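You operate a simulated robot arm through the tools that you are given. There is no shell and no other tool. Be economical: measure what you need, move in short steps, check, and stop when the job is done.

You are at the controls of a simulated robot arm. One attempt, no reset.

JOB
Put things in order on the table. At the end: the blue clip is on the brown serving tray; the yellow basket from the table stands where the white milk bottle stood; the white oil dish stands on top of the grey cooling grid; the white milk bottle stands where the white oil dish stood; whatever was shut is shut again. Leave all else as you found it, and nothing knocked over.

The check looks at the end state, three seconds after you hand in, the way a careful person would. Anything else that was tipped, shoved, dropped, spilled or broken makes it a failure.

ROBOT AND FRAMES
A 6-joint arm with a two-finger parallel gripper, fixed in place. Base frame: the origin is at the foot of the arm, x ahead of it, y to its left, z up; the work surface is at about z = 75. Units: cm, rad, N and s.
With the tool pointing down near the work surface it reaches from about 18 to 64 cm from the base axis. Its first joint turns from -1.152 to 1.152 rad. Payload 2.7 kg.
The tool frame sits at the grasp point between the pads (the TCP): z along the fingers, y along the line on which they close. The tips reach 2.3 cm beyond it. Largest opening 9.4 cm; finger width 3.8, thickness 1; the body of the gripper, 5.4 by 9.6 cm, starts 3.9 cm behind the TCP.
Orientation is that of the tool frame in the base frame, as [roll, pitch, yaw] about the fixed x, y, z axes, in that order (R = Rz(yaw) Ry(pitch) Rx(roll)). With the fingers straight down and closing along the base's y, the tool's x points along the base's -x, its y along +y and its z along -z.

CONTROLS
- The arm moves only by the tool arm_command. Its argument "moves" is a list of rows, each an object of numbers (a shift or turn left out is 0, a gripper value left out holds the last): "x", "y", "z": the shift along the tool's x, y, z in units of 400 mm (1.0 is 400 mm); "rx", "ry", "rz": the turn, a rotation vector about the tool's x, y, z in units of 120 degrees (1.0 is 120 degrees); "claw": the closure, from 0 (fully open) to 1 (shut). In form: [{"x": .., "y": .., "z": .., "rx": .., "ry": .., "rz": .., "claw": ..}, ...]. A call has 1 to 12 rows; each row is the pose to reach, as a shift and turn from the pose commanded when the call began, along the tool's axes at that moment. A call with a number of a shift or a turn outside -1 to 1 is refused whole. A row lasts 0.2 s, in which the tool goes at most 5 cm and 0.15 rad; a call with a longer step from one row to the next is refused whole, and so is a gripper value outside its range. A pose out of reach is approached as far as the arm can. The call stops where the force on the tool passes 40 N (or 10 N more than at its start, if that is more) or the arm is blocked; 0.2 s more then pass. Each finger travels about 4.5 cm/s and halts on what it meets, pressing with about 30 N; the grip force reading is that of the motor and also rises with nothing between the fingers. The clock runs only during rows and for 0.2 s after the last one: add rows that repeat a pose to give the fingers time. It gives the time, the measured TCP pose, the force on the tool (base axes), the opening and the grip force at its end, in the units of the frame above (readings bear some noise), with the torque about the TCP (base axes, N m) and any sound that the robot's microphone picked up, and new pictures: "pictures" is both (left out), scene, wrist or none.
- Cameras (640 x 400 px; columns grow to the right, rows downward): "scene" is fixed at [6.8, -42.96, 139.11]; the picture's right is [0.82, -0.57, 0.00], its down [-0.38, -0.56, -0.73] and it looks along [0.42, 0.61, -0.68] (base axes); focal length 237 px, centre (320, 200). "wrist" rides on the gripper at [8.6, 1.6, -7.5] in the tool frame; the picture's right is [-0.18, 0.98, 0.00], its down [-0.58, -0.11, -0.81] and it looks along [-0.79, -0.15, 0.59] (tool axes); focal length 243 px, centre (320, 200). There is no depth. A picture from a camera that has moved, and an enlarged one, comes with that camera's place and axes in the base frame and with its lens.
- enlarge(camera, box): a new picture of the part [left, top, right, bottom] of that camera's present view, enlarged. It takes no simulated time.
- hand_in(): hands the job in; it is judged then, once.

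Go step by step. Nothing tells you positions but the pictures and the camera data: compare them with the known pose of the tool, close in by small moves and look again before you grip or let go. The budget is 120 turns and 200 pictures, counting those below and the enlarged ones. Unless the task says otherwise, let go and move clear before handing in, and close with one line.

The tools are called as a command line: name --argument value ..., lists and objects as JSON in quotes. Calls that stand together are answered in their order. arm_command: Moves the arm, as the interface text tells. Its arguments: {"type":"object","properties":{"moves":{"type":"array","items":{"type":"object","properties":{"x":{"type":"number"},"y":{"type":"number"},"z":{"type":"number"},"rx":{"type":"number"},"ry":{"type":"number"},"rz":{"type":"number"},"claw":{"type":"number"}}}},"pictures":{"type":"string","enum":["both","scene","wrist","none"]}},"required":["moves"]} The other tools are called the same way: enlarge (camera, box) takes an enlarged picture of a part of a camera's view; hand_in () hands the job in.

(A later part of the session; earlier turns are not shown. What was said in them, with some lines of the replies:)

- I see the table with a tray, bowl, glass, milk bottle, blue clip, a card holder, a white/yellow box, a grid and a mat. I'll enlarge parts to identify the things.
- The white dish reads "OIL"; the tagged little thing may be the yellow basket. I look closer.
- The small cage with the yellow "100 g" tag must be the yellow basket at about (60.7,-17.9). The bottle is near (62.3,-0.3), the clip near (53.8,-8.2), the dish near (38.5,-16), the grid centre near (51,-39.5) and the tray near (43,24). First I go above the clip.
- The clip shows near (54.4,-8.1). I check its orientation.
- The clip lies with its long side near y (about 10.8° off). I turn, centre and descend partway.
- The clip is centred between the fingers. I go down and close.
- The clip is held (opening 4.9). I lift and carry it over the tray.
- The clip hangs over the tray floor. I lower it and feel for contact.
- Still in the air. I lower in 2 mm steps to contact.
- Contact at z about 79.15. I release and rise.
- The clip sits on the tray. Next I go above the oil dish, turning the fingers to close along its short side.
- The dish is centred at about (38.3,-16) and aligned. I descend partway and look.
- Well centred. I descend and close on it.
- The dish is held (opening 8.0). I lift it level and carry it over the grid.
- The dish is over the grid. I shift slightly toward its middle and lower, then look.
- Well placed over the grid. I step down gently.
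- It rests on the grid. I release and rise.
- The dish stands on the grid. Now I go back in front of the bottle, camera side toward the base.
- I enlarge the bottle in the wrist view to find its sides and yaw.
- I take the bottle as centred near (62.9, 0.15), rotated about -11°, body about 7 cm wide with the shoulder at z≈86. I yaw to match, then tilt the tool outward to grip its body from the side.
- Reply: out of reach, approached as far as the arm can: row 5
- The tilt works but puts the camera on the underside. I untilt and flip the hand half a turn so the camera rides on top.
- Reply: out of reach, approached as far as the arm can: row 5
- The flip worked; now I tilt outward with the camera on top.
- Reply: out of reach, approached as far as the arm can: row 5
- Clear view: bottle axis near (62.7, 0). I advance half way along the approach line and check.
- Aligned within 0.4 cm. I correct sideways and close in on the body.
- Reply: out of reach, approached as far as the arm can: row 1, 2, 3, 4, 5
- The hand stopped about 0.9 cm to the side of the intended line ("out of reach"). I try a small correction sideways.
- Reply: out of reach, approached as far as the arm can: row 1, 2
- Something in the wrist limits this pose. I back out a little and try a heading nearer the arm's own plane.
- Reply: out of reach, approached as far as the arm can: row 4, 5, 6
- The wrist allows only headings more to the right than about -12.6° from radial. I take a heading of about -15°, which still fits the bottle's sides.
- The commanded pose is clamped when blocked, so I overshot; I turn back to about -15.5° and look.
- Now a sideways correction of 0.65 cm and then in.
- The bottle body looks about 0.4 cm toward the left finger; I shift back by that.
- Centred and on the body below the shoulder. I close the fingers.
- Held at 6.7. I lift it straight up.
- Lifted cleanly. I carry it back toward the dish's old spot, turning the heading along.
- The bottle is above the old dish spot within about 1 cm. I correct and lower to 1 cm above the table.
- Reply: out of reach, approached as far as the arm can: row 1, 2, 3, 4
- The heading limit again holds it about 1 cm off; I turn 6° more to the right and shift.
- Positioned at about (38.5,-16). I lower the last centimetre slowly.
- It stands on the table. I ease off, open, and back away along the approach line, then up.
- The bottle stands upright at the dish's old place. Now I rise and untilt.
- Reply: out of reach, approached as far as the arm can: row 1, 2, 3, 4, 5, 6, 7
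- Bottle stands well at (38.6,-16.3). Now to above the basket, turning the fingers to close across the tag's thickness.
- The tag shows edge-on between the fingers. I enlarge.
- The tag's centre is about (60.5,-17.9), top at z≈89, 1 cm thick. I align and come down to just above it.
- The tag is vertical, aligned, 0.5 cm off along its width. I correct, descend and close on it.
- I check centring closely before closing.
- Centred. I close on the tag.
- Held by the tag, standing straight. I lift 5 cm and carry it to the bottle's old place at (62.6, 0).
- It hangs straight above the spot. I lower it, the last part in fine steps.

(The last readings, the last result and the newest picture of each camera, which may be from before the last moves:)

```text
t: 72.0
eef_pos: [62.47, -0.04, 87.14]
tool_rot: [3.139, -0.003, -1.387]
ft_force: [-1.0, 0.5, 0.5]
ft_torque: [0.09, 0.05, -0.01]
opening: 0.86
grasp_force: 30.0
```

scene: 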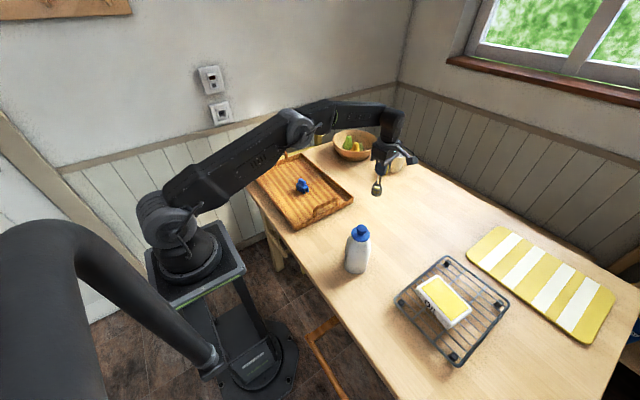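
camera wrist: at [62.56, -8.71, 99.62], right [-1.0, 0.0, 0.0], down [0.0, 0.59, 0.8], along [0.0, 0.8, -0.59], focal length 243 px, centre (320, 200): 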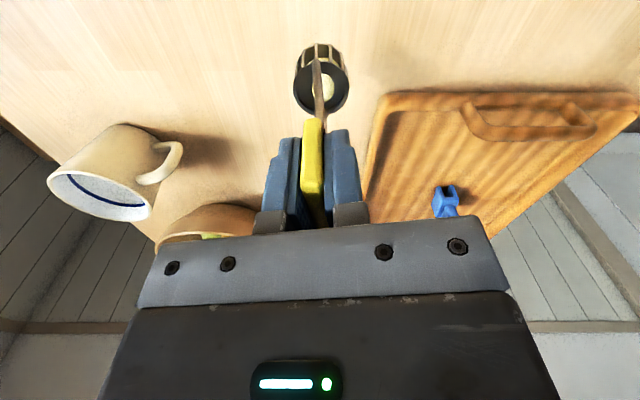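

arm_command --moves '[{"z": 0.002}, {"z": 0.002}]'

enlarge --camera "scene" --box '[340, 140, 420, 220]'

```text
t: 72.6
eef_pos: [62.7, -0.04, 87.15]
tool_rot: [-3.141, -0.004, -1.385]
ft_force: [-3.6, 0.4, 9.1]
ft_torque: [0.15, 0.29, 0.04]
opening: 0.89
grasp_force: 30.4
camera wrist: at [62.55, -8.78, 94.63], right [-1.0, 0.0, 0.0], down [0.0, 0.59, 0.8], along [0.0, 0.8, -0.59], focal length 243 px, centre (320, 200)
```

scene: 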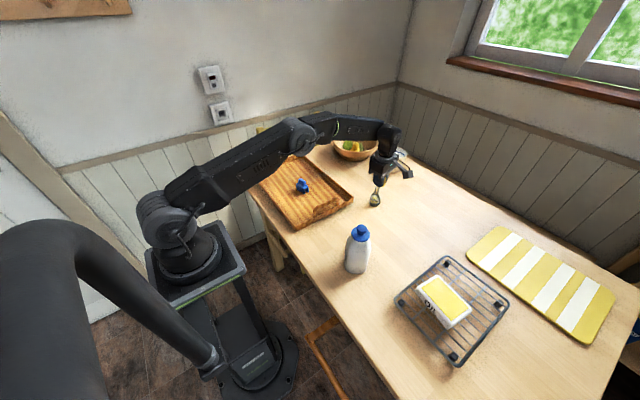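
wrist: 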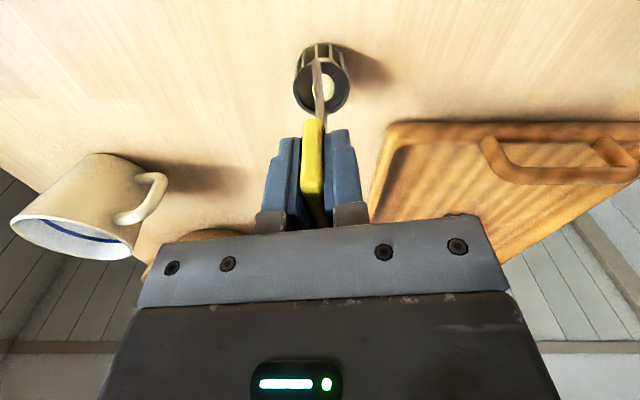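

```text
5.00 times, centred on (380, 180) of scene
camera zoom: at [6.77, -42.96, 139.11], right [0.82, -0.57, 0.0], down [-0.38, -0.56, -0.74], along [0.42, 0.61, -0.68], focal length 1185 px, centre (20, 300)
```

zoom: 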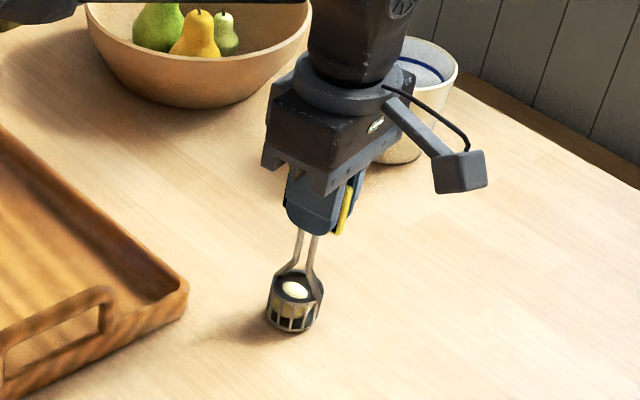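

The basket stands on the table. I ease off, open slowly and rise.

arm_command --moves '[{"z": -0.002}, {"z": -0.003, "claw": 0.85}, {"z": -0.003, "claw": 0.75}, {"z": -0.003, "claw": 0.6}, {"z": -0.003, "claw": 0.4}, {"z": -0.003, "claw": 0.2}, {"z": -0.003, "claw": 0.1}, {"z": -0.003, "claw": 0.1}, {"z": -0.003, "claw": 0.1}]'

arm_command --moves '[{"z": -0.06}, {"z": -0.14}, {"z": -0.24}, {"z": -0.34}, {"z": -0.34}]'

```text
t: 74.6
eef_pos: [62.66, -0.04, 87.18]
tool_rot: [3.141, -0.002, -1.386]
ft_force: [0.0, 0.1, 0.1]
ft_torque: [-0.02, 0.02, -0.02]
opening: 8.46
grasp_force: 0.1
camera wrist: at [62.51, -8.82, 94.68], right [-1.0, 0.0, 0.0], down [0.0, 0.59, 0.8], along [0.0, 0.8, -0.59], focal length 243 px, centre (320, 200)
```

scene: 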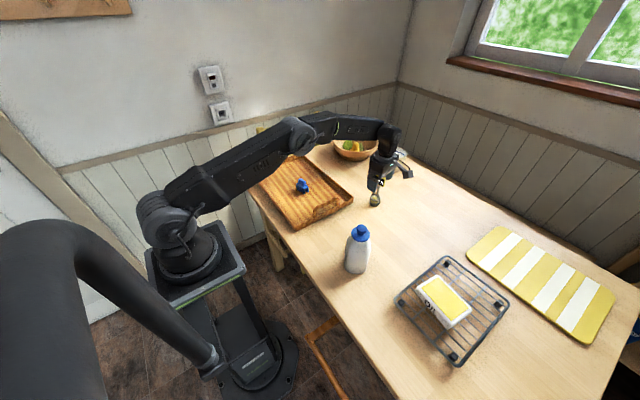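
wrist: 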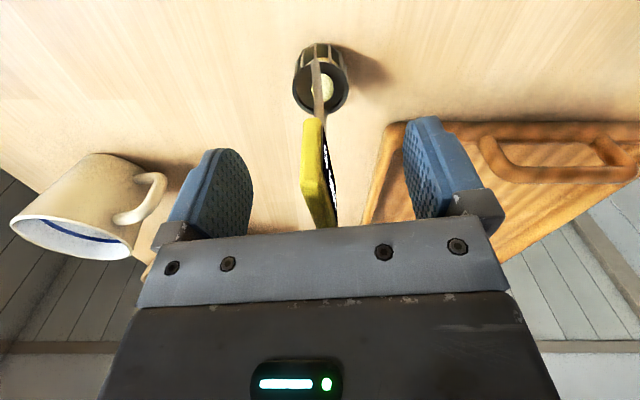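

```text
t: 75.8
eef_pos: [62.64, 0.13, 100.75]
tool_rot: [3.139, -0.002, -1.386]
ft_force: [0.0, -0.4, 0.5]
ft_torque: [0.03, 0.0, -0.01]
opening: 8.49
grasp_force: 0.1
camera wrist: at [62.62, -8.7, 108.19], right [-1.0, 0.0, 0.0], down [0.0, 0.59, 0.8], along [0.0, 0.8, -0.59], focal length 243 px, centre (320, 200)
```

scene: 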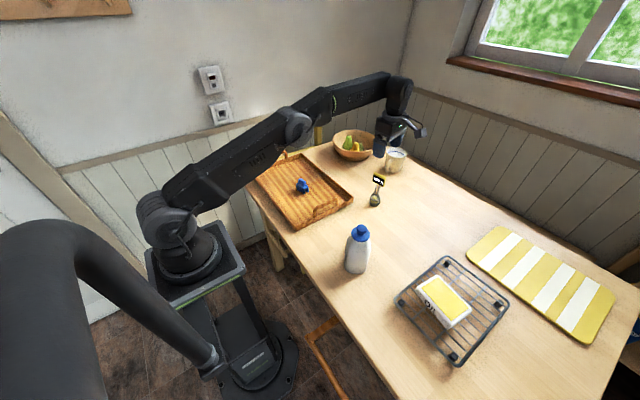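
wrist: 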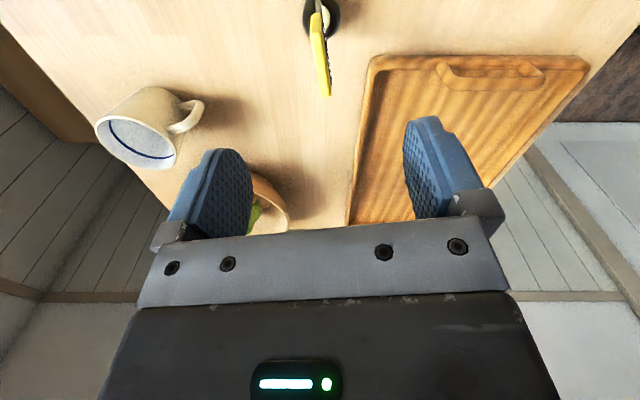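

All placed. I move the arm clear toward the base and inspect.

arm_command --moves '[{"z": -0.1}, {"x": -0.02, "y": 0.104, "z": -0.1}, {"x": -0.04, "y": 0.209, "z": -0.1}, {"x": -0.06, "y": 0.314, "z": -0.1}, {"x": -0.079, "y": 0.418, "z": -0.1}, {"x": -0.079, "y": 0.418, "z": -0.1}]' --pictures "none"

enlarge --camera "scene" --box '[230, 120, 440, 280]'

enlarge --camera "scene" --box '[330, 140, 430, 230]'

enlarge --camera "scene" --box '[380, 210, 640, 380]'

```text
t: 77.2
eef_pos: [45.7, -0.11, 104.73]
tool_rot: [-3.141, -0.001, -1.387]
ft_force: [-0.8, 0.1, 1.1]
ft_torque: [0.01, 0.0, -0.02]
opening: 8.45
grasp_force: 0.1
out of reach, approached as far as the arm can: row 1
```

```text
2.50 times, centred on (335, 200) of scene
camera zoom: at [6.79, -42.96, 139.11], right [0.82, -0.57, 0.0], down [-0.38, -0.56, -0.73], along [0.42, 0.61, -0.68], focal length 593 px, centre (282, 200)
```

zoom: 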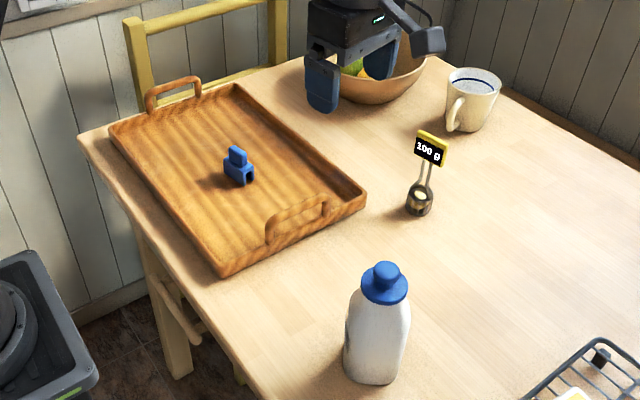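

```text
4.44 times, centred on (380, 185) of scene
camera zoom: at [6.79, -42.96, 139.11], right [0.82, -0.57, 0.0], down [-0.38, -0.56, -0.73], along [0.42, 0.61, -0.68], focal length 1054 px, centre (53, 267)
```

zoom: 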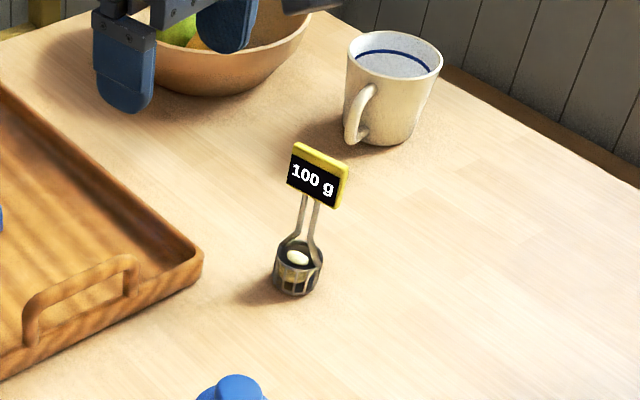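

```text
2.35 times, centred on (510, 295) of scene
camera zoom: at [6.79, -42.96, 139.11], right [0.82, -0.57, 0.0], down [-0.38, -0.56, -0.73], along [0.42, 0.61, -0.68], focal length 558 px, centre (-127, -24)
```

zoom: 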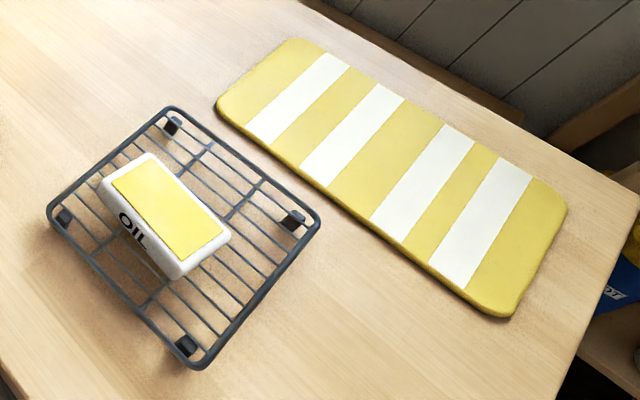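

Everything stands where it should: clip on the tray, dish on the grid, bottle at the dish's old place, basket at the bottle's old place, and nothing else moved. I hand in.

hand_in

```text
The job is handed in.
```

I've handed the job in, with everything upright in the last pictures: the blue clip is on the tray, the oil dish on the grid, the milk bottle where the dish stood and the yellow basket (the small cage with the "100 g" tag) where the bottle stood; I opened nothing, and I saw nothing else disturbed.
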